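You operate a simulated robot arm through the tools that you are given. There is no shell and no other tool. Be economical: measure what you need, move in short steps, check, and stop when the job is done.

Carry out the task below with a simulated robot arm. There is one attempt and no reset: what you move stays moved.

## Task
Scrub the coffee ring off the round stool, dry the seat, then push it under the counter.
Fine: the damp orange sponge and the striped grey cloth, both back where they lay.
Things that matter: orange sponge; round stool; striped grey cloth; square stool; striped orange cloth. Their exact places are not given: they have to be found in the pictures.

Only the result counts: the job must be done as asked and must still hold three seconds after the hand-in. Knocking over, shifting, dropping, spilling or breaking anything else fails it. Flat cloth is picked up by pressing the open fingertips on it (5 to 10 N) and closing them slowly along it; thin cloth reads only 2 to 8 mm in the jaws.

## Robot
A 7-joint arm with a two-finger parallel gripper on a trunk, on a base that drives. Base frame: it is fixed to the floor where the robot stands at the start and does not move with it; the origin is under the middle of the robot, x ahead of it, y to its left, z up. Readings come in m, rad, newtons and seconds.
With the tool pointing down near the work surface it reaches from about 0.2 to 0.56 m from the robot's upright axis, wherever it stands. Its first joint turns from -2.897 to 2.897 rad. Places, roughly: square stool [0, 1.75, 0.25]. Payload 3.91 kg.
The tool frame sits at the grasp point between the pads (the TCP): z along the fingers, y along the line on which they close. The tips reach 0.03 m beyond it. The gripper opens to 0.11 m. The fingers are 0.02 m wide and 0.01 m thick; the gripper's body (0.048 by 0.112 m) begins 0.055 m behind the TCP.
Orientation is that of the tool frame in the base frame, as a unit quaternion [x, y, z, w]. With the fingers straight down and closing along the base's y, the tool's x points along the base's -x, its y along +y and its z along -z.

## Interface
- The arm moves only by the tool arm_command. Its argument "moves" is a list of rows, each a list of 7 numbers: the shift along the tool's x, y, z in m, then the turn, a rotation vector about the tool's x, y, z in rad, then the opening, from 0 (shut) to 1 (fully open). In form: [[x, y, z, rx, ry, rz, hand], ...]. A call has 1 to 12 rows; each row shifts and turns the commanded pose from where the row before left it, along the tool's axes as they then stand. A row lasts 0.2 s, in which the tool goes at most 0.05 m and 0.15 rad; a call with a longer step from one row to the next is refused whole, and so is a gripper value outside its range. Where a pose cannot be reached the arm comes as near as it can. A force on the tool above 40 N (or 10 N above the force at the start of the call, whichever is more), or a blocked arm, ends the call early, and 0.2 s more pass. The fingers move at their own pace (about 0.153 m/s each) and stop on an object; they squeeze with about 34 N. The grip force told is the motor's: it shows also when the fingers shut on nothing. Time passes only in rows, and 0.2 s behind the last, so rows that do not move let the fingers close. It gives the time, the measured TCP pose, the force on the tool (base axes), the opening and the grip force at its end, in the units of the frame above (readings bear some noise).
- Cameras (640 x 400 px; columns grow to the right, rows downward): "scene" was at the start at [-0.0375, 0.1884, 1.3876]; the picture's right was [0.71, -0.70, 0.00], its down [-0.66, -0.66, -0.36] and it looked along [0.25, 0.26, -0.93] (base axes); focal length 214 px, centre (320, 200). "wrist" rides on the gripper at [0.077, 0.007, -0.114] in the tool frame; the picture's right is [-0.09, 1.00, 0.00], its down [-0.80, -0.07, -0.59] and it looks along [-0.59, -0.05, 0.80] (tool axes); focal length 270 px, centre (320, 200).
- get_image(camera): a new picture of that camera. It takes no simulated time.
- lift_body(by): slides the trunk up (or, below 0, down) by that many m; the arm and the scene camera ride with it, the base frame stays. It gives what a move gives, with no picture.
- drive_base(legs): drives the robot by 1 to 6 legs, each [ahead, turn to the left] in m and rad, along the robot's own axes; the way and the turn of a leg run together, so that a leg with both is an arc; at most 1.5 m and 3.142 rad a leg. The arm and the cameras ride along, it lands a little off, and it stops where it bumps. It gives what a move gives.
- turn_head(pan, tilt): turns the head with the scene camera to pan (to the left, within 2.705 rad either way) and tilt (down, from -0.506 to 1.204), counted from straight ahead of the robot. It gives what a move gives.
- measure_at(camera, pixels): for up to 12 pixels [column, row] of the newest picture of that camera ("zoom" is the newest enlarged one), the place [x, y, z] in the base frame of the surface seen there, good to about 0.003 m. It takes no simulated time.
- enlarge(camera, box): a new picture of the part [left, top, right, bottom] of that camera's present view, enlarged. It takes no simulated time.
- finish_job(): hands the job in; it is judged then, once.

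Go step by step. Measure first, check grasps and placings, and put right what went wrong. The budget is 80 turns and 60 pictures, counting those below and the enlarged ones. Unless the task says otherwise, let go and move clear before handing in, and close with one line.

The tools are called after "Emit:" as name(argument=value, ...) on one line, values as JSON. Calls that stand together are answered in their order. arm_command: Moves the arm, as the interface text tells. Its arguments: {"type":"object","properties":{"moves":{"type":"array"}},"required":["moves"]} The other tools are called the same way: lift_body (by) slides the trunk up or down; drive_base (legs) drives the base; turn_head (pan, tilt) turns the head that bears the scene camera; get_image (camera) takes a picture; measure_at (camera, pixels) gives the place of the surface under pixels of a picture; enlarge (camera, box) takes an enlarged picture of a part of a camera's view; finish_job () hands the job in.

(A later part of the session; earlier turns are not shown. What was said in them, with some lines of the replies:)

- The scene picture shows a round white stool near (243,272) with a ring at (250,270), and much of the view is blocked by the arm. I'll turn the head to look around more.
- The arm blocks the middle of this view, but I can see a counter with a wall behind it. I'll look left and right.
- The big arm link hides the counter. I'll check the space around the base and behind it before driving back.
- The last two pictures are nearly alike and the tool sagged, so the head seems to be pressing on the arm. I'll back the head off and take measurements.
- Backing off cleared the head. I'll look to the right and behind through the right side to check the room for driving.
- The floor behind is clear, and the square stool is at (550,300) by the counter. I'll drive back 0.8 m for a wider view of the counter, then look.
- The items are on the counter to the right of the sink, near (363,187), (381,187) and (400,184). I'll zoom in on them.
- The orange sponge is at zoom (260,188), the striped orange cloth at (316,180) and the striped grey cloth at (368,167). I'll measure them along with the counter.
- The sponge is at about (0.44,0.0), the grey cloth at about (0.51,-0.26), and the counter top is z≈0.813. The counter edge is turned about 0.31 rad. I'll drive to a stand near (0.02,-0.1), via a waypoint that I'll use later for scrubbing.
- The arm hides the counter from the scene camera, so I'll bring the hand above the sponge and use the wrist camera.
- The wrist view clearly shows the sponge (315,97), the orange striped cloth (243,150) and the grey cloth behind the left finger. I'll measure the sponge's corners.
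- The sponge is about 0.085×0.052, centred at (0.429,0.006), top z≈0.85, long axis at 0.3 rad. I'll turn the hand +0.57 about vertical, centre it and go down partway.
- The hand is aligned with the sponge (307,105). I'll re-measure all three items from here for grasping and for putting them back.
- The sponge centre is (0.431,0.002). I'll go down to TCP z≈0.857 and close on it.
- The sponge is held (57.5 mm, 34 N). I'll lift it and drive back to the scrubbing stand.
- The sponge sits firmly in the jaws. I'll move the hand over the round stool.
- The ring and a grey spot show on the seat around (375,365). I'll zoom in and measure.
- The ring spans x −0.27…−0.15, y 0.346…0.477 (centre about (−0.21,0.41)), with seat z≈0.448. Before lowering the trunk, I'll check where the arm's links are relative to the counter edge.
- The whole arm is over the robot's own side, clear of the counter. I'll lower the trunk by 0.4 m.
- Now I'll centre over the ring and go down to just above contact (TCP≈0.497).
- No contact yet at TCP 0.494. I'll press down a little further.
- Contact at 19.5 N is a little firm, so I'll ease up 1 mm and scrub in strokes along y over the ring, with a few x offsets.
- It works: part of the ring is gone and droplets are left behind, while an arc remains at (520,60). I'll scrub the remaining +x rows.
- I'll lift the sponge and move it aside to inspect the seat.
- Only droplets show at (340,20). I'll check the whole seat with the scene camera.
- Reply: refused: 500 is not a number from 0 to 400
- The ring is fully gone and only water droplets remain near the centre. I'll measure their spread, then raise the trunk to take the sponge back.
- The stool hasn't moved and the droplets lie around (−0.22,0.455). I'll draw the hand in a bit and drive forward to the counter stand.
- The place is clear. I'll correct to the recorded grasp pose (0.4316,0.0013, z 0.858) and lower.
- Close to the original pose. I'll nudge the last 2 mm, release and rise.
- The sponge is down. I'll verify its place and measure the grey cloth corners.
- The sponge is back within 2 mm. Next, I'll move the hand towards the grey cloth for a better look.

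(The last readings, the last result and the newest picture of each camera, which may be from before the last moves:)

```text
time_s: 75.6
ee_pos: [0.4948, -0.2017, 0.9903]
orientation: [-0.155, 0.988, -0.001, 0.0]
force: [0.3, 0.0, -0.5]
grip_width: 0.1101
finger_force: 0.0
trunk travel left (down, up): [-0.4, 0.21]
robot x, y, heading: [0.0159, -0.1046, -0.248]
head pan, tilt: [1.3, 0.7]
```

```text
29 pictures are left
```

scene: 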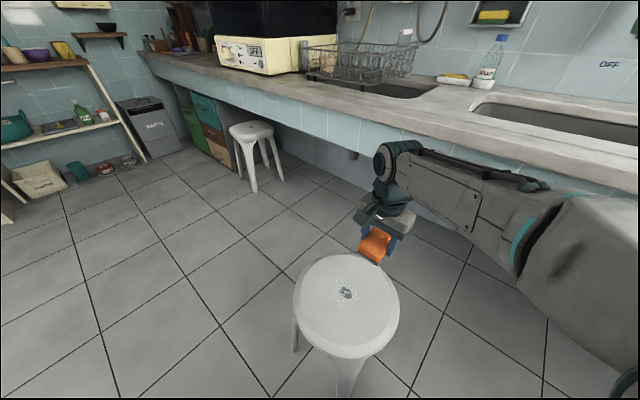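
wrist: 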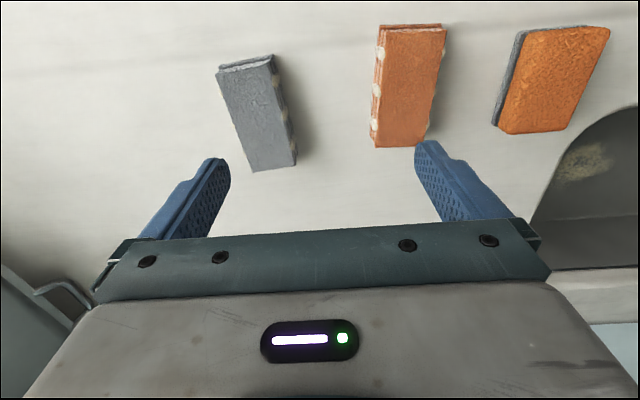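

Emit:
measure_at(camera="wrist", pixels=[[219, 75], [272, 62], [252, 168], [296, 158], [258, 112], [246, 65], [240, 125], [283, 110], [235, 140], [293, 90], [277, 100]])

Emit:
enlarge(camera="wrist", box=[180, 40, 340, 180])

```text
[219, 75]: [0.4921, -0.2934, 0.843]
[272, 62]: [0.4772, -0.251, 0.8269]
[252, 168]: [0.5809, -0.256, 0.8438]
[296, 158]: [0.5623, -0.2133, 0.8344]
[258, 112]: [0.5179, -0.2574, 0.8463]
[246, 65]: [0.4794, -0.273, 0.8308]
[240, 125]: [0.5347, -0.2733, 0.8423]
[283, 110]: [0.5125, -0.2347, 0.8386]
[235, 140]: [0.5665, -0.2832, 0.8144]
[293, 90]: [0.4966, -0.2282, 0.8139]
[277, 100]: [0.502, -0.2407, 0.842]
```

```text
2.86 times, centred on (260, 110) of wrist
```

zoom: 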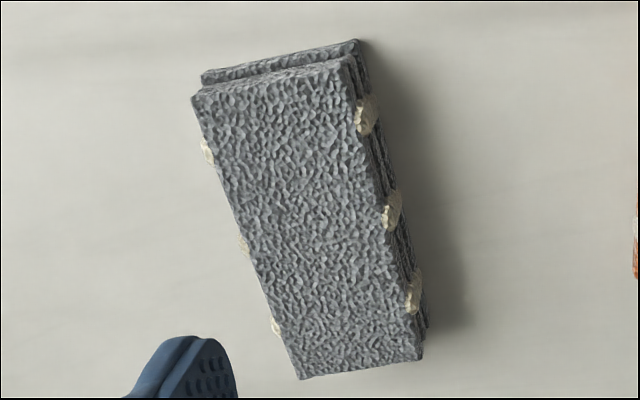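

Emit:
measure_at(camera="zoom", pixels=[[200, 102], [348, 68], [414, 352], [303, 370], [300, 220], [235, 215], [380, 225]])

```text
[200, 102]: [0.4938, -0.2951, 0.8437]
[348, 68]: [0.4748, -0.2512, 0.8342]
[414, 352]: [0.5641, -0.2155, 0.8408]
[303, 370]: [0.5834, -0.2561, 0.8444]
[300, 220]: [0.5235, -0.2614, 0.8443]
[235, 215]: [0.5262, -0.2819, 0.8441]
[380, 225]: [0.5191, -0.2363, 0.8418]
```

The folded grey cloth's top corners give centre (0.529,−0.2545), yaw 0.40, about 0.098×0.048, top z 0.844. I'll align above it and lower to 3 cm above the grasp.

Emit:
arm_command(moves=[[0, 0, 0, 0, 0, -0.089, 1], [-0.0053, -0.031, 0, 0, 0, 0, 1], [-0.0054, -0.031, 0, 0, 0, 0, 1], [0, 0, 0.04, 0, 0, 0, 1], [0, 0, 0.04, 0, 0, 0, 1], [0, 0, 0.02, 0, 0, 0, 1], [0, 0, 0, 0, 0, 0, 1]])

Emit:
get_image(camera="wrist")

```text
time_s: 77.2
ee_pos: [0.5294, -0.2535, 0.8878]
orientation: [-0.199, 0.98, 0.0, -0.001]
force: [0.7, -0.5, 0.3]
grip_width: 0.1102
finger_force: 0.0
trunk travel left (down, up): [-0.4, 0.21]
robot x, y, heading: [0.0162, -0.11, -0.245]
head pan, tilt: [1.3, 0.7]
```

```text
27 pictures are left
```

wrist: 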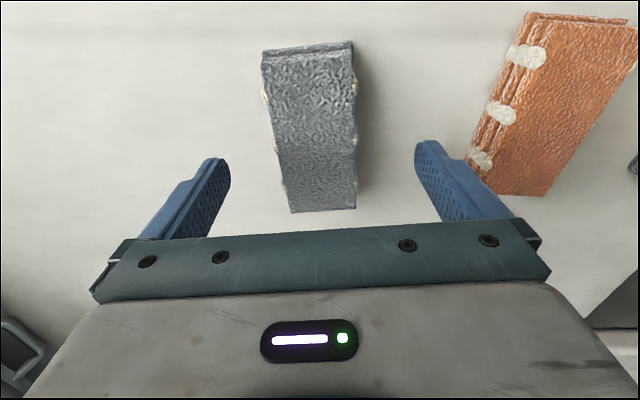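

Alignment looks good. I'll check the clearance to the orange cloth (470,150) before going down.

Emit:
measure_at(camera="wrist", pixels=[[474, 160], [497, 190], [510, 60], [312, 125], [268, 60], [352, 55], [292, 205], [354, 203], [400, 130]])

```text
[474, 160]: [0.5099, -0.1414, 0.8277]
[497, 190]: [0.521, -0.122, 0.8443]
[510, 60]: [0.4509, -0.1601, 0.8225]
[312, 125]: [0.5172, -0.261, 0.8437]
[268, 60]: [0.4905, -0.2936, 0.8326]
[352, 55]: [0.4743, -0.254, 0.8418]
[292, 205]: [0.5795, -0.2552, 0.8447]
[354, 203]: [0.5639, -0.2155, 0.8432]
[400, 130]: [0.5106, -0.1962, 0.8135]
```

Clearance is fine (11 cm against 6.5 cm). I'll go down and grasp.

Emit:
arm_command(moves=[[0.001, -0.001, 0.02, 0, 0, 0, 1], [0, 0, 0.0145, 0, 0, 0, 1], [0, 0, 0, 0, 0, 0, 1], [0, 0, 0, 0, 0, 0, 0.5], [0, 0, 0, 0, 0, 0, 0.3], [0, 0, 0, 0, 0, 0, 0.2], [0, 0, 0, 0, 0, 0, 0.2]])

```text
time_s: 78.8
ee_pos: [0.5282, -0.2553, 0.8553]
orientation: [-0.2, 0.98, -0.001, 0.0]
force: [-0.1, -1.6, 0.6]
grip_width: 0.0551
finger_force: 33.8
trunk travel left (down, up): [-0.4, 0.21]
robot x, y, heading: [0.0127, -0.1086, -0.243]
head pan, tilt: [1.3, 0.7]
```

The cloth is held (55 mm, 34 N). I'll lift, check and drive back.

Emit:
arm_command(moves=[[0, 0, -0.02, 0, 0, 0, 0.2], [0, 0, -0.045, 0, 0, 0, 0.2], [0, 0, -0.045, 0, 0, 0, 0.2], [0, 0, -0.045, 0, 0, 0, 0.2], [0, 0, -0.045, 0, 0, 0, 0.2]])

Emit:
drive_base(legs=[[-0.46, 0]])

Emit:
get_image(camera="wrist")

```text
time_s: 80.0
ee_pos: [0.532, -0.2574, 1.0571]
orientation: [-0.199, 0.98, 0.0, 0.0]
force: [-0.4, 0.2, -0.5]
grip_width: 0.0549
finger_force: 34.6
trunk travel left (down, up): [-0.4, 0.21]
robot x, y, heading: [0.0217, -0.1043, -0.243]
head pan, tilt: [1.3, 0.7]
```

```text
time_s: 82.8
ee_pos: [0.0719, -0.1425, 1.058]
orientation: [-0.2, 0.98, -0.001, 0.0]
force: [0.1, -0.2, -0.5]
grip_width: 0.055
finger_force: 33.4
trunk travel left (down, up): [-0.4, 0.21]
robot x, y, heading: [-0.4414, 0.007, -0.239]
head pan, tilt: [1.3, 0.7]
```

```text
26 pictures are left
```

wrist: 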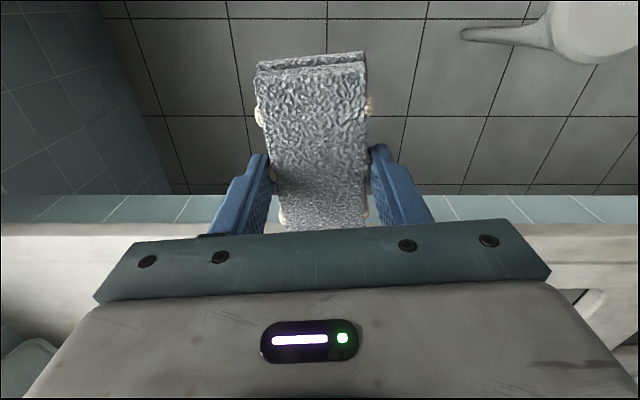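

The cloth is well held. I'll carry it over to the stool.

Emit:
arm_command(moves=[[0.0022, 0.0415, 0, 0, 0, 0, 0.2], [0.0022, 0.0415, 0, 0, 0, 0, 0.2], [0.0022, 0.0415, 0, 0, 0, 0, 0.2], [0.0022, 0.0415, 0, 0, 0, 0, 0.2], [0.0022, 0.0415, 0, 0, 0, 0, 0.2], [0.0022, 0.0415, 0, 0, 0, 0, 0.2], [0.0022, 0.0415, 0, 0, 0, 0, 0.2], [0.0022, 0.0415, 0, 0, 0, 0, 0.2]])

Emit:
arm_command(moves=[[0.0022, 0.0415, 0, 0, 0, 0, 0.2], [0.0022, 0.0415, 0, 0, 0, 0, 0.2], [0.0022, 0.0415, 0, 0, 0, 0, 0.2], [0.0022, 0.0415, 0, 0, 0, 0, 0.2], [0.0022, 0.0415, 0, 0, 0, 0, 0.2], [0.0022, 0.0415, 0, 0, 0, 0, 0.2], [0.0022, 0.0415, 0, 0, 0, 0, 0.2], [0.0022, 0.0415, 0, 0, 0, 0, 0.2], [0, 0, 0, 0, 0, 0, 0.2]])

Emit:
lift_body(by=-0.4)

Emit:
get_image(camera="wrist")

```text
time_s: 84.6
ee_pos: [-0.075, 0.1561, 1.0575]
orientation: [-0.2, 0.98, 0.0, 0.0]
force: [0.5, 0.0, 0.0]
grip_width: 0.0548
finger_force: 34.3
trunk travel left (down, up): [-0.4, 0.21]
robot x, y, heading: [-0.4467, 0.0066, -0.236]
head pan, tilt: [1.3, 0.7]
```

```text
time_s: 86.6
ee_pos: [-0.2207, 0.4548, 1.0543]
orientation: [-0.2, 0.98, 0.0, 0.0]
force: [-0.4, -0.3, -0.1]
grip_width: 0.055
finger_force: 34.5
trunk travel left (down, up): [-0.4, 0.21]
robot x, y, heading: [-0.4429, 0.0069, -0.235]
head pan, tilt: [1.3, 0.7]
```

```text
time_s: 90.4
ee_pos: [-0.2208, 0.4548, 0.655]
orientation: [-0.2, 0.98, 0.0, 0.0]
force: [-0.1, 0.1, -0.7]
grip_width: 0.0549
finger_force: 33.6
trunk travel left (down, up): [0.0, 0.61]
robot x, y, heading: [-0.4468, 0.0029, -0.245]
head pan, tilt: [1.3, 0.7]
```

```text
25 pictures are left
```

wrist: 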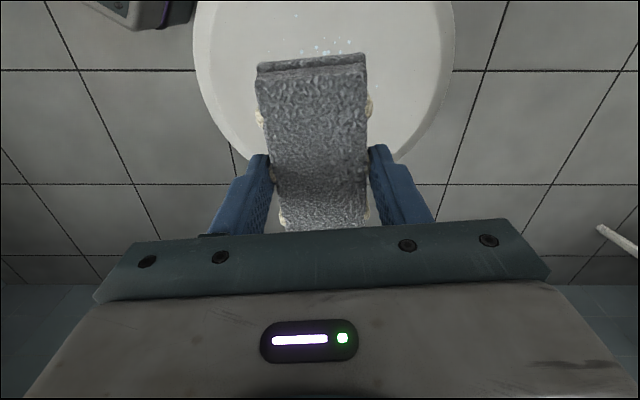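

I'll lower the cloth towards the seat (contact expected near TCP 0.489).

Emit:
arm_command(moves=[[0, 0, 0.045, 0, 0, 0, 0.2], [0, 0, 0.045, 0, 0, 0, 0.2], [0, 0, 0.045, 0, 0, 0, 0.2], [0, 0, 0.026, 0, 0, 0, 0.2], [0, 0, 0.003, 0, 0, 0, 0.2], [0, 0, 0.002, 0, 0, 0, 0.2], [0, 0, 0, 0, 0, 0, 0.2]])

```text
time_s: 92.0
ee_pos: [-0.2208, 0.4535, 0.4916]
orientation: [-0.2, 0.98, 0.0, 0.001]
force: [1.6, -5.3, 13.3]
grip_width: 0.0548
finger_force: 33.6
trunk travel left (down, up): [0.0, 0.61]
robot x, y, heading: [-0.4443, 0.0046, -0.242]
head pan, tilt: [1.3, 0.7]
```

Contact at 13 N. I'll wipe in strokes over the whole wet area.

Emit:
arm_command(moves=[[-0.02, -0.04, 0, 0, 0, 0, 0.2], [-0.015, -0.04, 0, 0, 0, 0, 0.2], [0, 0.035, 0, 0, 0, 0, 0.2], [0, 0.035, 0, 0, 0, 0, 0.2], [0, 0.035, 0, 0, 0, 0, 0.2], [0, 0.035, 0, 0, 0, 0, 0.2], [0.035, 0, 0, 0, 0, 0, 0.2], [0, -0.035, 0, 0, 0, 0, 0.2], [0, -0.035, 0, 0, 0, 0, 0.2], [0, -0.035, 0, 0, 0, 0, 0.2], [0, -0.035, 0, 0, 0, 0, 0.2]])

Emit:
arm_command(moves=[[0.035, 0, 0, 0, 0, 0, 0.2], [0, 0.035, 0, 0, 0, 0, 0.2], [0, 0.035, 0, 0, 0, 0, 0.2], [0, 0.035, 0, 0, 0, 0, 0.2], [0, 0.035, 0, 0, 0, 0, 0.2], [0.025, -0.02, 0, 0, 0, 0, 0.2], [0, -0.035, 0, 0, 0, 0, 0.2], [0, -0.035, 0, 0, 0, 0, 0.2], [-0.025, 0.02, 0, 0, 0, 0, 0.2]])

Emit:
get_image(camera="scene")

```text
time_s: 94.4
ee_pos: [-0.19, 0.3803, 0.4914]
orientation: [-0.201, 0.98, 0.002, 0.002]
force: [-6.1, 8.1, 34.6]
grip_width: 0.0554
finger_force: 33.3
trunk travel left (down, up): [0.0, 0.61]
robot x, y, heading: [-0.4447, 0.0057, -0.244]
head pan, tilt: [1.3, 0.7]
```

```text
time_s: 96.4
ee_pos: [-0.2508, 0.4299, 0.4896]
orientation: [-0.201, 0.98, 0.0, 0.0]
force: [-0.1, 0.2, 0.1]
grip_width: 0.0546
finger_force: 34.4
trunk travel left (down, up): [0.0, 0.61]
robot x, y, heading: [-0.4413, 0.0026, -0.242]
head pan, tilt: [1.3, 0.7]
```

```text
24 pictures are left
```

scene: 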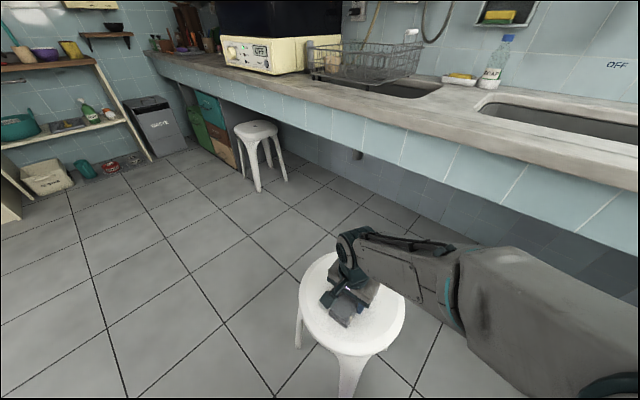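

I'll raise the cloth and move it aside to inspect the seat.

Emit:
arm_command(moves=[[0, 0, -0.03, 0, 0, 0, 0.2], [0, 0, -0.045, 0, 0, 0, 0.2], [0, 0, -0.045, 0, 0, 0, 0.2], [-0.045, 0, -0.04, 0, 0, 0, 0.2], [-0.045, 0, 0, 0, 0, 0, 0.2], [-0.02, 0, 0, 0, 0, 0, 0.2], [0, 0, 0, 0, 0, 0, 0.2]])

Emit:
enlarge(camera="scene", box=[283, 235, 423, 365])

```text
refused: row 4 steps farther than a row can; nothing moved
```

```text
3.08 times, centred on (353, 300) of scene
```

zoom: 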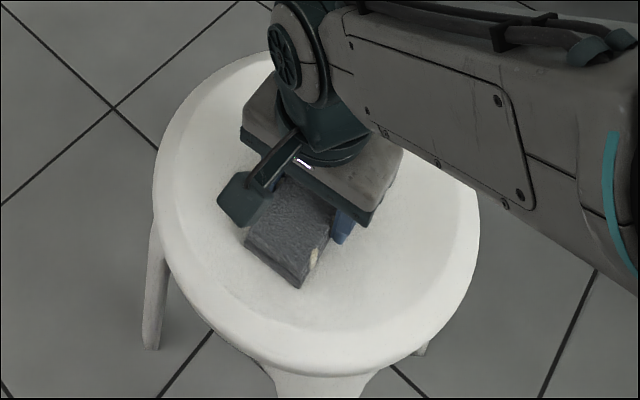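

One row was too long, so I'll resend it with shorter steps.

Emit:
arm_command(moves=[[0, 0, -0.03, 0, 0, 0, 0.2], [0, 0, -0.045, 0, 0, 0, 0.2], [0, 0, -0.045, 0, 0, 0, 0.2], [-0.04, 0, -0.02, 0, 0, 0, 0.2], [-0.045, 0, 0, 0, 0, 0, 0.2], [-0.045, 0, 0, 0, 0, 0, 0.2], [0, 0, 0, 0, 0, 0, 0.2]])

Emit:
enlarge(camera="scene", box=[283, 235, 423, 365])

```text
time_s: 98.0
ee_pos: [-0.1286, 0.4819, 0.631]
orientation: [-0.2, 0.98, 0.0, 0.0]
force: [-0.6, -0.2, 0.2]
grip_width: 0.055
finger_force: 34.7
trunk travel left (down, up): [0.0, 0.61]
robot x, y, heading: [-0.4436, 0.0069, -0.24]
head pan, tilt: [1.3, 0.7]
```

```text
3.08 times, centred on (353, 300) of scene
```

zoom: 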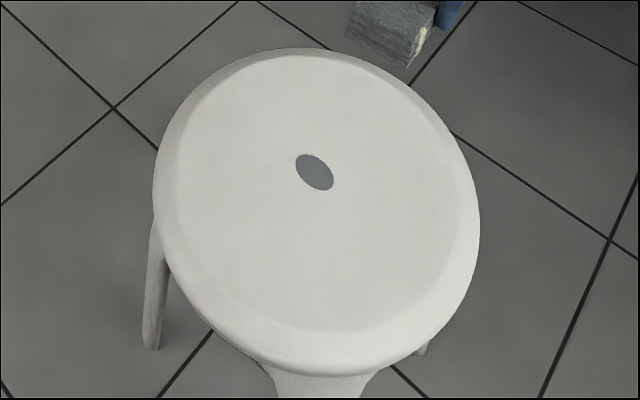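

The seat is clean and dry. I'll raise the trunk and take the cloth back.

Emit:
lift_body(by=0.4)

Emit:
arm_command(moves=[[0.0033, -0.0412, 0, 0, 0, 0, 0.2], [0.0033, -0.0412, 0, 0, 0, 0, 0.2], [0.0033, -0.0412, 0, 0, 0, 0, 0.2], [0.0033, -0.0412, 0, 0, 0, 0, 0.2], [0.0033, -0.0412, 0, 0, 0, 0, 0.2], [0.0033, -0.0412, 0, 0, 0, 0, 0.2], [0.0033, -0.0412, 0, 0, 0, 0, 0.2], [0.0033, -0.0412, 0, 0, 0, 0, 0.2]])

Emit:
arm_command(moves=[[0.0033, -0.0412, 0, 0, 0, 0, 0.2], [0.0033, -0.0412, 0, 0, 0, 0, 0.2], [0.0033, -0.0412, 0, 0, 0, 0, 0.2], [0.0033, -0.0412, 0, 0, 0, 0, 0.2], [0.0033, -0.0412, 0, 0, 0, 0, 0.2], [0.0033, -0.0412, 0, 0, 0, 0, 0.2], [0.0033, -0.0412, 0, 0, 0, 0, 0.2], [0.0033, -0.0412, 0, 0, 0, 0, 0.2], [0, 0, 0, 0, 0, 0, 0.2]])

Emit:
drive_base(legs=[[0.46, 0]])

Emit:
get_image(camera="wrist")

```text
time_s: 101.8
ee_pos: [-0.13, 0.4827, 1.0307]
orientation: [-0.2, 0.98, 0.0, 0.001]
force: [1.1, 0.4, -1.4]
grip_width: 0.0552
finger_force: 34.3
trunk travel left (down, up): [-0.4, 0.21]
robot x, y, heading: [-0.4456, 0.0067, -0.239]
head pan, tilt: [1.3, 0.7]
```

```text
time_s: 103.7
ee_pos: [-0.0237, 0.1671, 1.0309]
orientation: [-0.2, 0.98, 0.0, 0.0]
force: [0.2, 0.1, -0.7]
grip_width: 0.0549
finger_force: 33.7
trunk travel left (down, up): [-0.4, 0.21]
robot x, y, heading: [-0.4442, 0.0061, -0.243]
head pan, tilt: [1.3, 0.7]
```

```text
time_s: 105.7
ee_pos: [0.0812, -0.1473, 1.0285]
orientation: [-0.2, 0.98, 0.0, 0.0]
force: [-0.8, -0.3, -1.6]
grip_width: 0.0546
finger_force: 34.0
trunk travel left (down, up): [-0.4, 0.21]
robot x, y, heading: [-0.4498, 0.0067, -0.244]
head pan, tilt: [1.3, 0.7]
```

```text
time_s: 108.4
ee_pos: [0.522, -0.2604, 1.0264]
orientation: [-0.198, 0.98, 0.0, 0.0]
force: [0.5, 0.3, 0.1]
grip_width: 0.0549
finger_force: 33.8
trunk travel left (down, up): [-0.4, 0.21]
robot x, y, heading: [-0.0014, -0.104, -0.244]
head pan, tilt: [1.3, 0.7]
```

```text
21 pictures are left
```

wrist: 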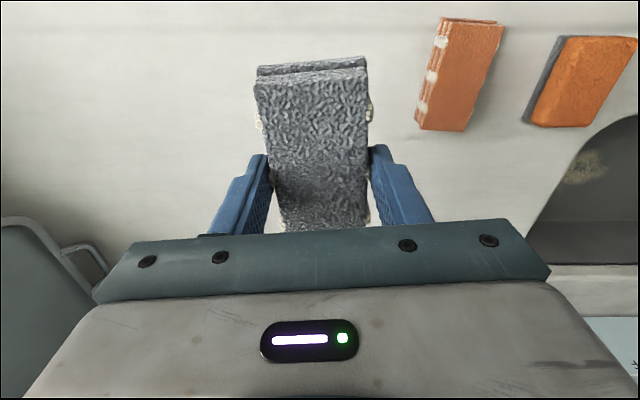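

I'm a few mm off the recorded pose, so I'll correct it and lower to just above the counter.

Emit:
arm_command(moves=[[-0.0077, 0.0023, 0.03, 0, 0, 0, 0.2], [0, 0, 0.045, 0, 0, 0, 0.2], [0, 0, 0.045, 0, 0, 0, 0.2], [0, 0, 0.035, 0, 0, 0, 0.2], [0, 0, 0.01, 0, 0, 0, 0.2], [0, 0, 0, 0, 0, 0, 0.2]])

```text
time_s: 109.8
ee_pos: [0.5297, -0.2544, 0.862]
orientation: [-0.199, 0.98, -0.001, 0.0]
force: [0.4, 0.5, -1.0]
grip_width: 0.0548
finger_force: 33.7
trunk travel left (down, up): [-0.4, 0.21]
robot x, y, heading: [-0.0034, -0.1031, -0.244]
head pan, tilt: [1.3, 0.7]
```

Emit:
arm_command(moves=[[0.001, -0.001, 0.003, 0, 0, 0, 0.2], [0, 0, 0.0015, 0, 0, 0, 0.2], [0, 0, 0.001, 0, 0, 0, 0.2]])

```text
time_s: 110.6
ee_pos: [0.5281, -0.2553, 0.8572]
orientation: [-0.198, 0.98, 0.0, 0.0]
force: [0.0, 0.0, -0.6]
grip_width: 0.0549
finger_force: 34.2
trunk travel left (down, up): [-0.4, 0.21]
robot x, y, heading: [-0.0035, -0.1046, -0.245]
head pan, tilt: [1.3, 0.7]
```

Emit:
arm_command(moves=[[0, 0, 0.0015, 0, 0, 0, 0.2], [0, 0, 0.0005, 0, 0, 0, 0.2], [0, 0, 0, 0, 0, 0, 0.2]])

```text
time_s: 111.4
ee_pos: [0.5281, -0.2559, 0.8552]
orientation: [-0.198, 0.98, 0.0, 0.0]
force: [-0.1, 0.2, -1.3]
grip_width: 0.055
finger_force: 33.4
trunk travel left (down, up): [-0.4, 0.21]
robot x, y, heading: [-0.002, -0.1067, -0.245]
head pan, tilt: [1.3, 0.7]
```

The cloth is at its recorded pick height with about zero load. I'll release and rise.

Emit:
arm_command(moves=[[0, 0, 0.001, 0, 0, 0, 0.2], [0, 0, 0, 0, 0, 0, 0.6], [0, 0, 0, 0, 0, 0, 1], [0, 0, 0, 0, 0, 0, 1], [0, 0, -0.03, 0, 0, 0, 1], [0, 0, -0.045, 0, 0, 0, 1], [0, 0, -0.045, 0, 0, 0, 1], [0, 0, -0.03, 0, 0, 0, 1]])

Emit:
get_image(camera="wrist")

Emit:
measure_at(camera="wrist", pixels=[[315, 110], [400, 130]])

```text
time_s: 113.2
ee_pos: [0.5286, -0.2547, 1.0035]
orientation: [-0.199, 0.98, 0.0, -0.001]
force: [0.4, -0.4, -0.2]
grip_width: 0.1098
finger_force: 0.1
trunk travel left (down, up): [-0.4, 0.21]
robot x, y, heading: [-0.0045, -0.1067, -0.249]
head pan, tilt: [1.3, 0.7]
```

```text
20 pictures are left
```

wrist: 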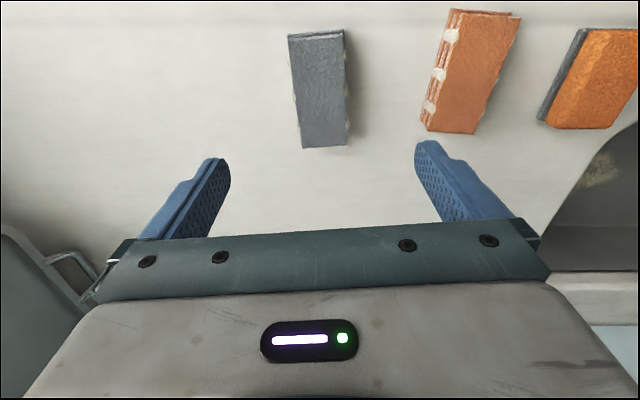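

```text
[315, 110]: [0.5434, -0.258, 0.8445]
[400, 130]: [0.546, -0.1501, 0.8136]
```

Emit:
measure_at(camera="wrist", pixels=[[292, 42], [340, 36], [303, 143], [343, 141], [317, 90]])

```text
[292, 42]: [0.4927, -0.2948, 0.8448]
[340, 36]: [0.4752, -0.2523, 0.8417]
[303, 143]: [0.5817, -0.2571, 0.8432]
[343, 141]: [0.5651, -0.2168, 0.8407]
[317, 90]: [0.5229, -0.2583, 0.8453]
```

The cloth is back within 2 mm of its old corners. Next I'll go behind the stool on the counter-normal line (direction (0.951,0.308)) and look at its legs.

Emit:
drive_base(legs=[[-0.95, 0], [0, 1.147], [0.176, 0], [0, -0.585]])

Emit:
turn_head(pan=0.5, tilt=0.9)

Emit:
get_image(camera="scene")

Emit:
get_image(camera="wrist")

```text
time_s: 123.7
ee_pos: [-0.2757, 0.4151, 1.0035]
orientation: [-0.46, 0.888, -0.001, 0.0]
force: [-0.8, -0.1, -0.5]
grip_width: 0.1101
finger_force: 0.0
trunk travel left (down, up): [-0.4, 0.21]
robot x, y, heading: [-0.8072, 0.2662, 0.301]
head pan, tilt: [1.3, 0.7]
```

```text
time_s: 124.8
ee_pos: [-0.2757, 0.416, 1.0047]
orientation: [-0.46, 0.888, 0.0, 0.0]
force: [0.3, 0.3, -1.3]
grip_width: 0.11
finger_force: 0.1
trunk travel left (down, up): [-0.4, 0.21]
robot x, y, heading: [-0.8041, 0.2653, 0.307]
head pan, tilt: [0.499, 0.901]
```

```text
19 pictures are left
```

scene: 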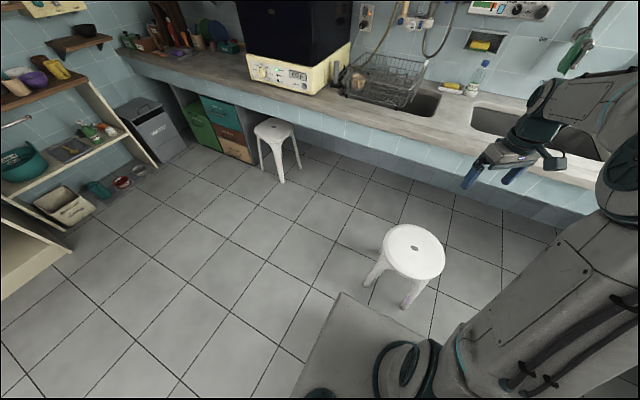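

```text
18 pictures are left
```

wrist: 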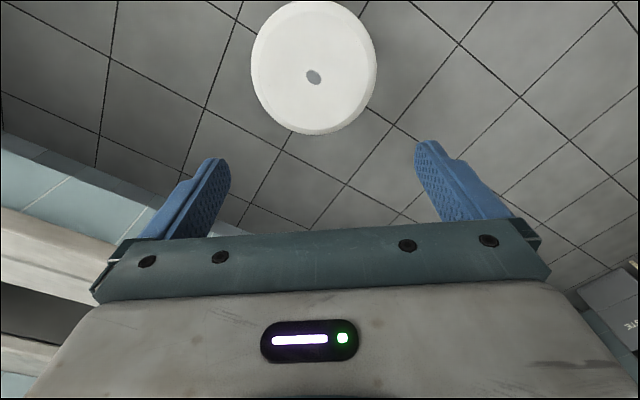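

A clear view of the stool now, at (412,255). I'll zoom in on it and its legs.

Emit:
enlarge(camera="scene", box=[340, 210, 468, 320])

Emit:
measure_at(camera="scene", pixels=[[277, 130], [250, 130], [297, 130], [282, 180], [368, 282], [407, 305], [414, 248], [445, 190], [400, 170], [500, 235], [380, 150]])

```text
3.64 times, centred on (404, 265) of scene
```

zoom: 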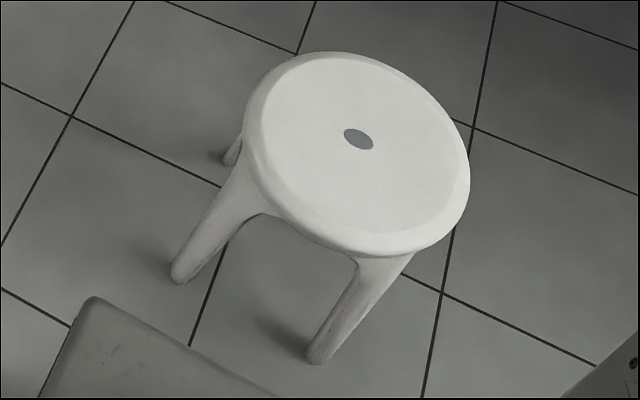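

```text
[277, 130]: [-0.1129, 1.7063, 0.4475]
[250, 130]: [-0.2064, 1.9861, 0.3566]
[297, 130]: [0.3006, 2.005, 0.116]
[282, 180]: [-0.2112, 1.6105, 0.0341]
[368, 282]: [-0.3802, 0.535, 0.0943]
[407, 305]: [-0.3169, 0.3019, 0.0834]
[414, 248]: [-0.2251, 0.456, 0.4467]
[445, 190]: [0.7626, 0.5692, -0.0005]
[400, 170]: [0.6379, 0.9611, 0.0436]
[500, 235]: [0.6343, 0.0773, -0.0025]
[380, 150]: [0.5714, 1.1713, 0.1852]
```

The stool has four legs, with two of them symmetric about the push line. Pushing at the rim alone could tip it, so I'll grip the back rim with a horizontal tool closing vertically. I'll first turn the hand to that pose up high.

Emit:
arm_command(moves=[[0, 0, 0, 0, 0, -0.1314, 1], [0, 0, 0, 0, 0, -0.1314, 1], [0, 0, 0, 0, 0, -0.1314, 1], [0, 0, 0, 0, 0, -0.1314, 1], [0, 0, 0, 0, 0, -0.1314, 1], [0, 0, 0, 0, 0, -0.1314, 1], [0, 0, 0, 0, 0, -0.1314, 1], [0, 0, 0, 0, 0, 0, 1]])

Emit:
arm_command(moves=[[0, 0, 0, 0.1428, 0, 0, 1], [0, 0, 0, 0.1428, 0, 0, 1], [0, 0, 0, 0.1428, 0, 0, 1], [0, 0, 0, 0.1428, 0, 0, 1], [0, 0, 0, 0.1428, 0, 0, 1], [0, 0, 0, 0.1428, 0, 0, 1], [0, 0, 0, 0.1428, 0, 0, 1], [0, 0, 0, 0.1428, 0, 0, 1], [0, 0, 0, 0.1428, 0, 0, 1], [0, 0, 0, 0.1428, 0, 0, 1], [0, 0, 0, 0.1428, 0, 0, 1], [0, 0, 0, 0, 0, 0, 1]])

```text
time_s: 126.6
ee_pos: [-0.2759, 0.4162, 1.0041]
orientation: [0.807, -0.591, 0.0, 0.0]
force: [0.2, -0.1, 0.3]
grip_width: 0.1099
finger_force: 0.0
trunk travel left (down, up): [-0.4, 0.21]
robot x, y, heading: [-0.8042, 0.2665, 0.308]
head pan, tilt: [0.499, 0.901]
```

```text
time_s: 129.2
ee_pos: [-0.2736, 0.4127, 0.9986]
orientation: [0.586, -0.43, 0.413, -0.549]
force: [-0.1, -0.6, -0.8]
grip_width: 0.1098
finger_force: 0.2
out of reach, approached as far as the arm can: row 7
trunk travel left (down, up): [-0.4, 0.21]
robot x, y, heading: [-0.8058, 0.264, 0.307]
head pan, tilt: [0.499, 0.901]
```

The hand is now horizontal, forward, with a vertical closing axis. I'll drive back 0.2 m so the hand is behind the stool, then lower the trunk and look.

Emit:
drive_base(legs=[[-0.22, 0]])

Emit:
lift_body(by=-0.4)

Emit:
get_image(camera="wrist")

Emit:
get_image(camera="scene")

```text
time_s: 130.9
ee_pos: [-0.4794, 0.3464, 0.9993]
orientation: [0.585, -0.431, 0.413, -0.549]
force: [-0.9, -0.3, 0.7]
grip_width: 0.1102
finger_force: 0.0
trunk travel left (down, up): [-0.4, 0.21]
robot x, y, heading: [-1.0122, 0.1989, 0.307]
head pan, tilt: [0.499, 0.901]
```

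```text
time_s: 134.7
ee_pos: [-0.4782, 0.3463, 0.598]
orientation: [0.586, -0.431, 0.413, -0.549]
force: [0.7, 0.8, -0.1]
grip_width: 0.1103
finger_force: 0.0
trunk travel left (down, up): [0.0, 0.61]
robot x, y, heading: [-1.012, 0.1954, 0.303]
head pan, tilt: [0.499, 0.901]
```

```text
16 pictures are left
```

wrist: 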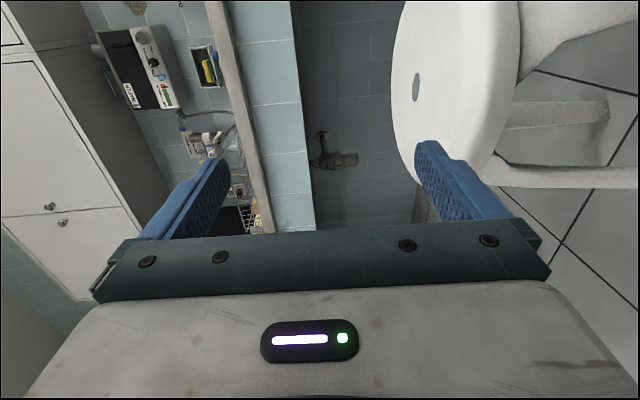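

```text
15 pictures are left
```

scene: 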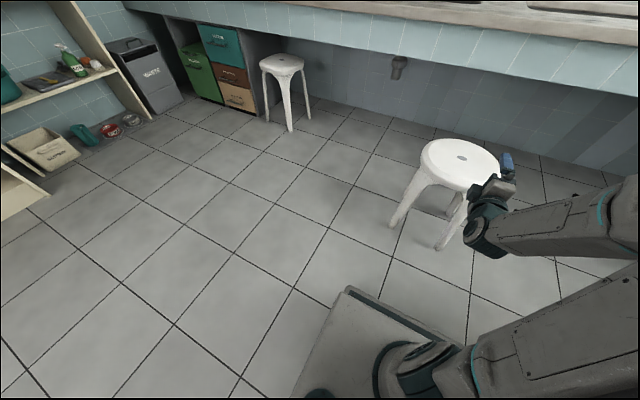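

The hand is behind and above the stool. I'll measure the rim's lower edge, the pipe at scene (398,65), and the apron's underside.

Emit:
measure_at(camera="wrist", pixels=[[505, 90], [516, 60], [517, 100], [490, 130], [505, 130], [460, 148], [330, 160], [300, 160], [312, 60]])

Emit:
measure_at(camera="scene", pixels=[[398, 65], [398, 78], [440, 176], [420, 160], [462, 157], [470, 200], [435, 45], [435, 58], [520, 85]])

```text
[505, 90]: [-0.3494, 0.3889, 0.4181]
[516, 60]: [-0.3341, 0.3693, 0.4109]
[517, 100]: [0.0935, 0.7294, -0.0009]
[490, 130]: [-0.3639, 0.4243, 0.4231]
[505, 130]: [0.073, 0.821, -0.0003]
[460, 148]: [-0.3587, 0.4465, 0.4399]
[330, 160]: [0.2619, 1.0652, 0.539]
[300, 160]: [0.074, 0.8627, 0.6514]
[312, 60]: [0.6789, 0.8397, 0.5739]
```

```text
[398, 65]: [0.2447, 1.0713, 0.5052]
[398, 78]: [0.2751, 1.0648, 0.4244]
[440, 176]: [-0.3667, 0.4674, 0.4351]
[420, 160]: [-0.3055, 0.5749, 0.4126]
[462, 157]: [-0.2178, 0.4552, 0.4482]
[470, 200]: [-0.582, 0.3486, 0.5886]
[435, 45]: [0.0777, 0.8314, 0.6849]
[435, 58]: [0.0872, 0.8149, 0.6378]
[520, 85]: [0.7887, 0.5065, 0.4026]
```

The rim spans z≈0.411–0.449 at its back point (−0.358,0.413), and the pipe is well away to the left. I'll lower the hand to z≈0.432 and centre it laterally, still about 10 cm behind the rim.

Emit:
arm_command(moves=[[-0.013, 0.0415, 0, 0, 0, 0, 1], [-0.014, 0.0415, 0, 0, 0, 0, 1], [0, 0.0415, 0, 0, 0, 0, 1], [0, 0.0415, 0, 0, 0, 0, 1], [0, 0, 0, 0.057, 0, 0, 1], [0, 0, 0, 0, 0, 0, 1]])

Emit:
get_image(camera="wrist")

```text
time_s: 136.1
ee_pos: [-0.4943, 0.3657, 0.4338]
orientation: [0.57, -0.418, 0.425, -0.565]
force: [-0.6, 0.0, 0.3]
grip_width: 0.1099
finger_force: 0.0
trunk travel left (down, up): [0.0, 0.61]
robot x, y, heading: [-1.0125, 0.1981, 0.308]
head pan, tilt: [0.499, 0.901]
```

```text
14 pictures are left
```

wrist: 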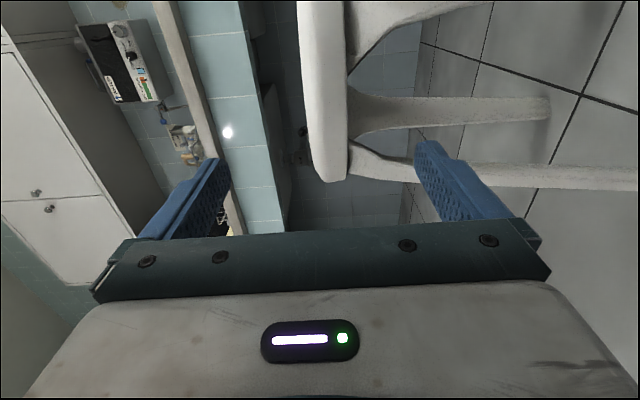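

The rim (325,90) is nicely centred between the fingers. I'll drive forward 0.13 m to bring the fingers around the rim.

Emit:
drive_base(legs=[[0.13, 0]])

Emit:
get_image(camera="wrist")

```text
time_s: 137.4
ee_pos: [-0.3724, 0.406, 0.4338]
orientation: [0.57, -0.419, 0.424, -0.566]
force: [1.3, 0.6, -0.8]
grip_width: 0.1099
finger_force: 0.1
trunk travel left (down, up): [0.0, 0.61]
robot x, y, heading: [-0.886, 0.2416, 0.307]
head pan, tilt: [0.499, 0.901]
```

```text
13 pictures are left
```

wrist: 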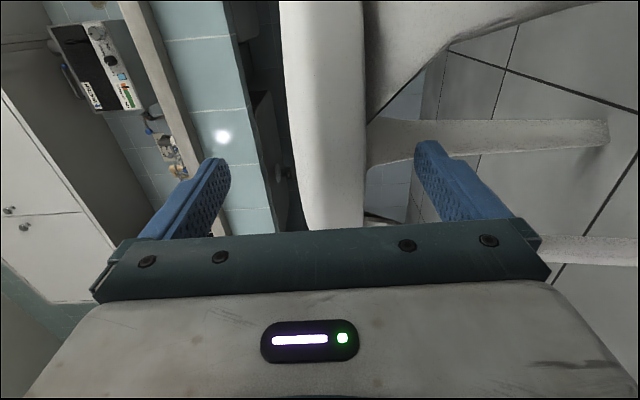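

The tips overlap the rim by about 15 mm. I'll advance 12 mm more, drop 2 mm, and close.

Emit:
arm_command(moves=[[0, 0.002, 0.012, 0, 0, 0, 1], [0, 0, 0, 0, 0, 0, 0.7], [0, 0, 0, 0, 0, 0, 0.5], [0, 0, 0, 0, 0, 0, 0.3], [0, 0, 0, 0, 0, 0, 0.2], [0, 0, 0, 0, 0, 0, 0.2]])

```text
time_s: 138.8
ee_pos: [-0.3609, 0.41, 0.4314]
orientation: [0.57, -0.419, 0.424, -0.565]
force: [-0.1, -0.5, -0.3]
grip_width: 0.0421
finger_force: 33.7
trunk travel left (down, up): [0.0, 0.61]
robot x, y, heading: [-0.89, 0.2376, 0.301]
head pan, tilt: [0.499, 0.901]
```

The rim is gripped (42 mm, 34 N) with no arm load. I'll push with a 0.1 m test drive.

Emit:
drive_base(legs=[[0.1, 0]])

Emit:
get_image(camera="scene")

```text
time_s: 139.9
ee_pos: [-0.2645, 0.4397, 0.4315]
orientation: [0.571, -0.418, 0.425, -0.565]
force: [0.0, 0.5, -0.3]
grip_width: 0.042
finger_force: 34.2
trunk travel left (down, up): [0.0, 0.61]
robot x, y, heading: [-0.7943, 0.271, 0.308]
head pan, tilt: [0.499, 0.901]
```

```text
12 pictures are left
```

scene: 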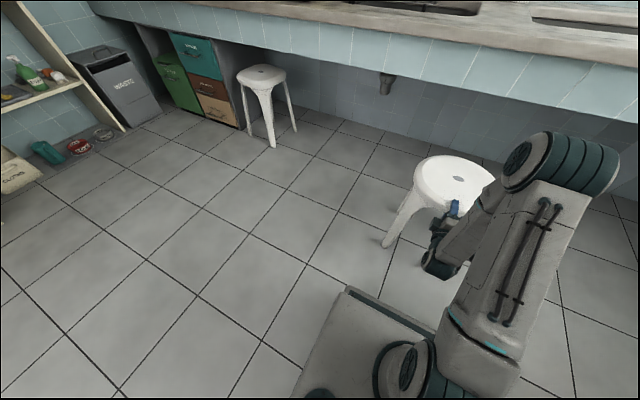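

The stool moves along upright. The elbow at (560,165) sticks forward, so I'll measure it against the counter before going on.

Emit:
measure_at(camera="scene", pixels=[[540, 150], [580, 140], [610, 155], [600, 185], [520, 175], [560, 180], [458, 178], [425, 185]])

```text
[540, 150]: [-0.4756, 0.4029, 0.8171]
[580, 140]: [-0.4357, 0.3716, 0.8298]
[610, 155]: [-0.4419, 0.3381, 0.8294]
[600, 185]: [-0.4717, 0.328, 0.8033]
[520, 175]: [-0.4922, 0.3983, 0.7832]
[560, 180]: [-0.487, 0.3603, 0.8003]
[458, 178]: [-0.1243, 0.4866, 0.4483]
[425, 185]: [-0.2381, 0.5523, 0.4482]
```

The elbow's front is about 0.12–0.17 m behind the TCP, so a further 0.46 m push keeps it clear of the counter lip and puts the whole seat under. I'll push 0.3 m first.

Emit:
drive_base(legs=[[0.3, 0]])

Emit:
get_image(camera="scene")

Emit:
measure_at(camera="scene", pixels=[[458, 178], [440, 170], [540, 150], [580, 140], [575, 132], [610, 155], [450, 120], [600, 135]])

```text
time_s: 142.0
ee_pos: [0.0255, 0.531, 0.4326]
orientation: [0.568, -0.42, 0.427, -0.565]
force: [1.4, 0.6, 0.6]
grip_width: 0.0419
finger_force: 34.3
trunk travel left (down, up): [0.0, 0.61]
robot x, y, heading: [-0.5051, 0.3609, 0.307]
head pan, tilt: [0.499, 0.901]
```

```text
11 pictures are left
```

scene: 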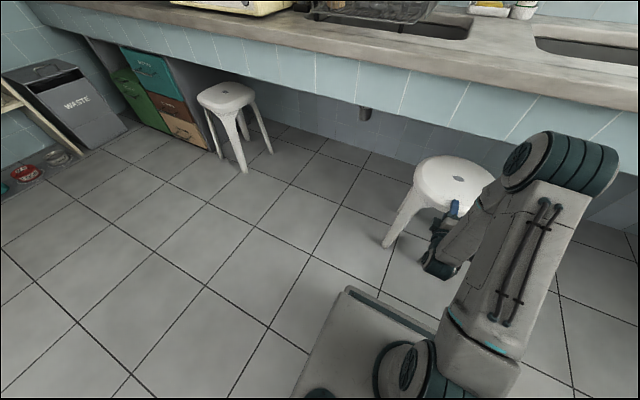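

```text
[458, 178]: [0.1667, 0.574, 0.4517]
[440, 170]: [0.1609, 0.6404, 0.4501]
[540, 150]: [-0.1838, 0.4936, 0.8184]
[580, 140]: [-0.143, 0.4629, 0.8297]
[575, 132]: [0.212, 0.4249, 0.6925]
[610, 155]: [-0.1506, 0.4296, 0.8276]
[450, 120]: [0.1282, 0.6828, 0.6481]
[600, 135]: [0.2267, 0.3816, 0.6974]
```

All is upright and the centre is at proj 0.335, with the elbow still ~0.29 m from the counter. I'll push the last 0.165 m.

Emit:
drive_base(legs=[[0.165, 0]])

Emit:
get_image(camera="scene")

Emit:
get_image(camera="wrist")

```text
time_s: 143.4
ee_pos: [0.1831, 0.5805, 0.4303]
orientation: [0.57, -0.419, 0.425, -0.565]
force: [0.6, 0.9, 0.0]
grip_width: 0.0417
finger_force: 33.8
trunk travel left (down, up): [0.0, 0.61]
robot x, y, heading: [-0.345, 0.4082, 0.307]
head pan, tilt: [0.499, 0.901]
```

```text
10 pictures are left
```

scene: 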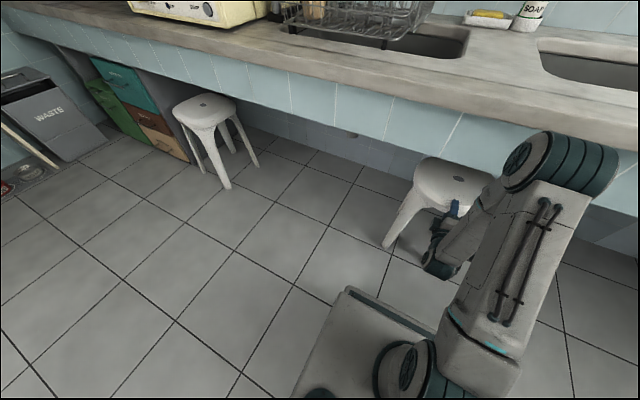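

```text
9 pictures are left
```

wrist: 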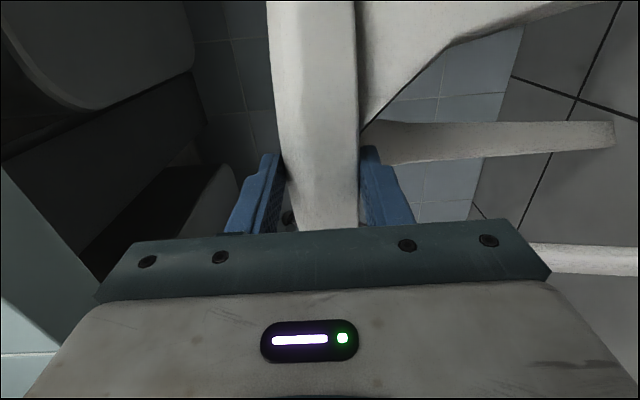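

The stool's centre is now about 0.2 m inside the counter edge, with the seat fully under. I'll release the rim and back away straight.

Emit:
arm_command(moves=[[0, 0, 0, 0, 0, 0, 0.5], [0, 0, 0, 0, 0, 0, 0.8], [0, 0, 0, 0, 0, 0, 0.9], [0, 0, 0, 0, 0, 0, 0.9]])

Emit:
drive_base(legs=[[-0.5, 0]])

Emit:
turn_head(pan=0.2, tilt=0.5)

Emit:
get_image(camera="scene")

```text
time_s: 144.4
ee_pos: [0.1817, 0.5802, 0.4318]
orientation: [0.569, -0.419, 0.425, -0.566]
force: [-0.2, -0.3, -0.1]
grip_width: 0.0991
finger_force: 0.1
trunk travel left (down, up): [0.0, 0.61]
robot x, y, heading: [-0.3467, 0.4072, 0.308]
head pan, tilt: [0.499, 0.901]
```

```text
time_s: 147.4
ee_pos: [-0.3028, 0.4277, 0.4319]
orientation: [0.569, -0.419, 0.426, -0.565]
force: [0.8, 0.6, -0.3]
grip_width: 0.0989
finger_force: 0.0
trunk travel left (down, up): [0.0, 0.61]
robot x, y, heading: [-0.8273, 0.2578, 0.305]
head pan, tilt: [0.499, 0.901]
```

```text
time_s: 148.3
ee_pos: [-0.3031, 0.4274, 0.432]
orientation: [0.57, -0.419, 0.426, -0.564]
force: [-0.4, -0.1, -0.4]
grip_width: 0.099
finger_force: 0.2
trunk travel left (down, up): [0.0, 0.61]
robot x, y, heading: [-0.8302, 0.2556, 0.306]
head pan, tilt: [0.201, 0.499]
```

```text
8 pictures are left
```

scene: 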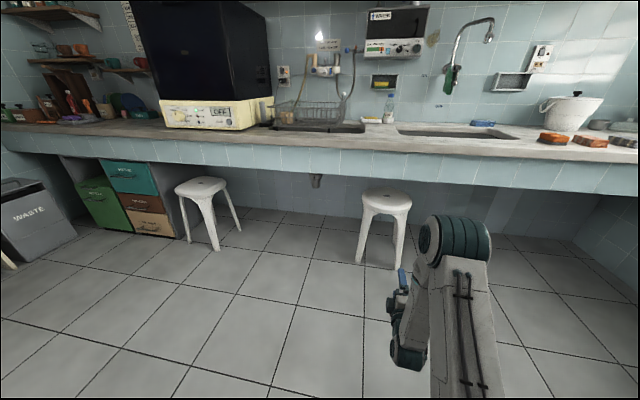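

Emit:
enlarge(camera="scene", box=[330, 160, 440, 280])

Emit:
measure_at(camera="scene", pixels=[[387, 199], [365, 200], [409, 200], [387, 212], [553, 137], [388, 175]])

```text
3.33 times, centred on (385, 220) of scene
```

zoom: 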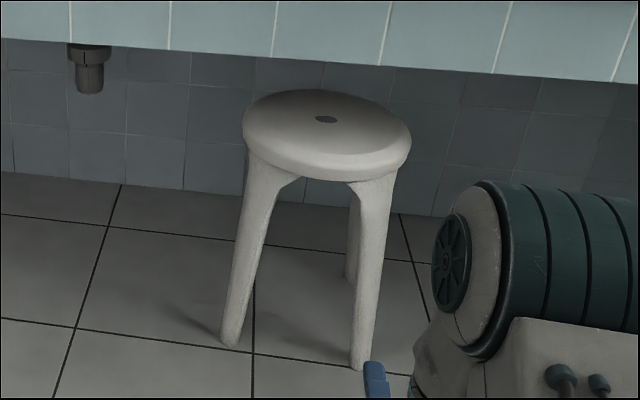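

```text
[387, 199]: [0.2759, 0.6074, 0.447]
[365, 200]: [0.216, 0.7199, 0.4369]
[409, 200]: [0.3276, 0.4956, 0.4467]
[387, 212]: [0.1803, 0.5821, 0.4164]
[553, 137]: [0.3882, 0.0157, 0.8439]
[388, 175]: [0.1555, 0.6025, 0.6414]
```

The stool stands upright with its front rim at proj 0.351, inside the counter edge (0.295). The seat is clean and dry, and the sponge and cloth are back in their places. The hand is clear, so I'll hand in.

Emit:
finish_job()

```text
The job is handed in.
```

The coffee ring is scrubbed off, the round stool's seat is dry, and the stool stands upright under the counter. The orange sponge and striped grey cloth are back within about 2 mm of where they lay.
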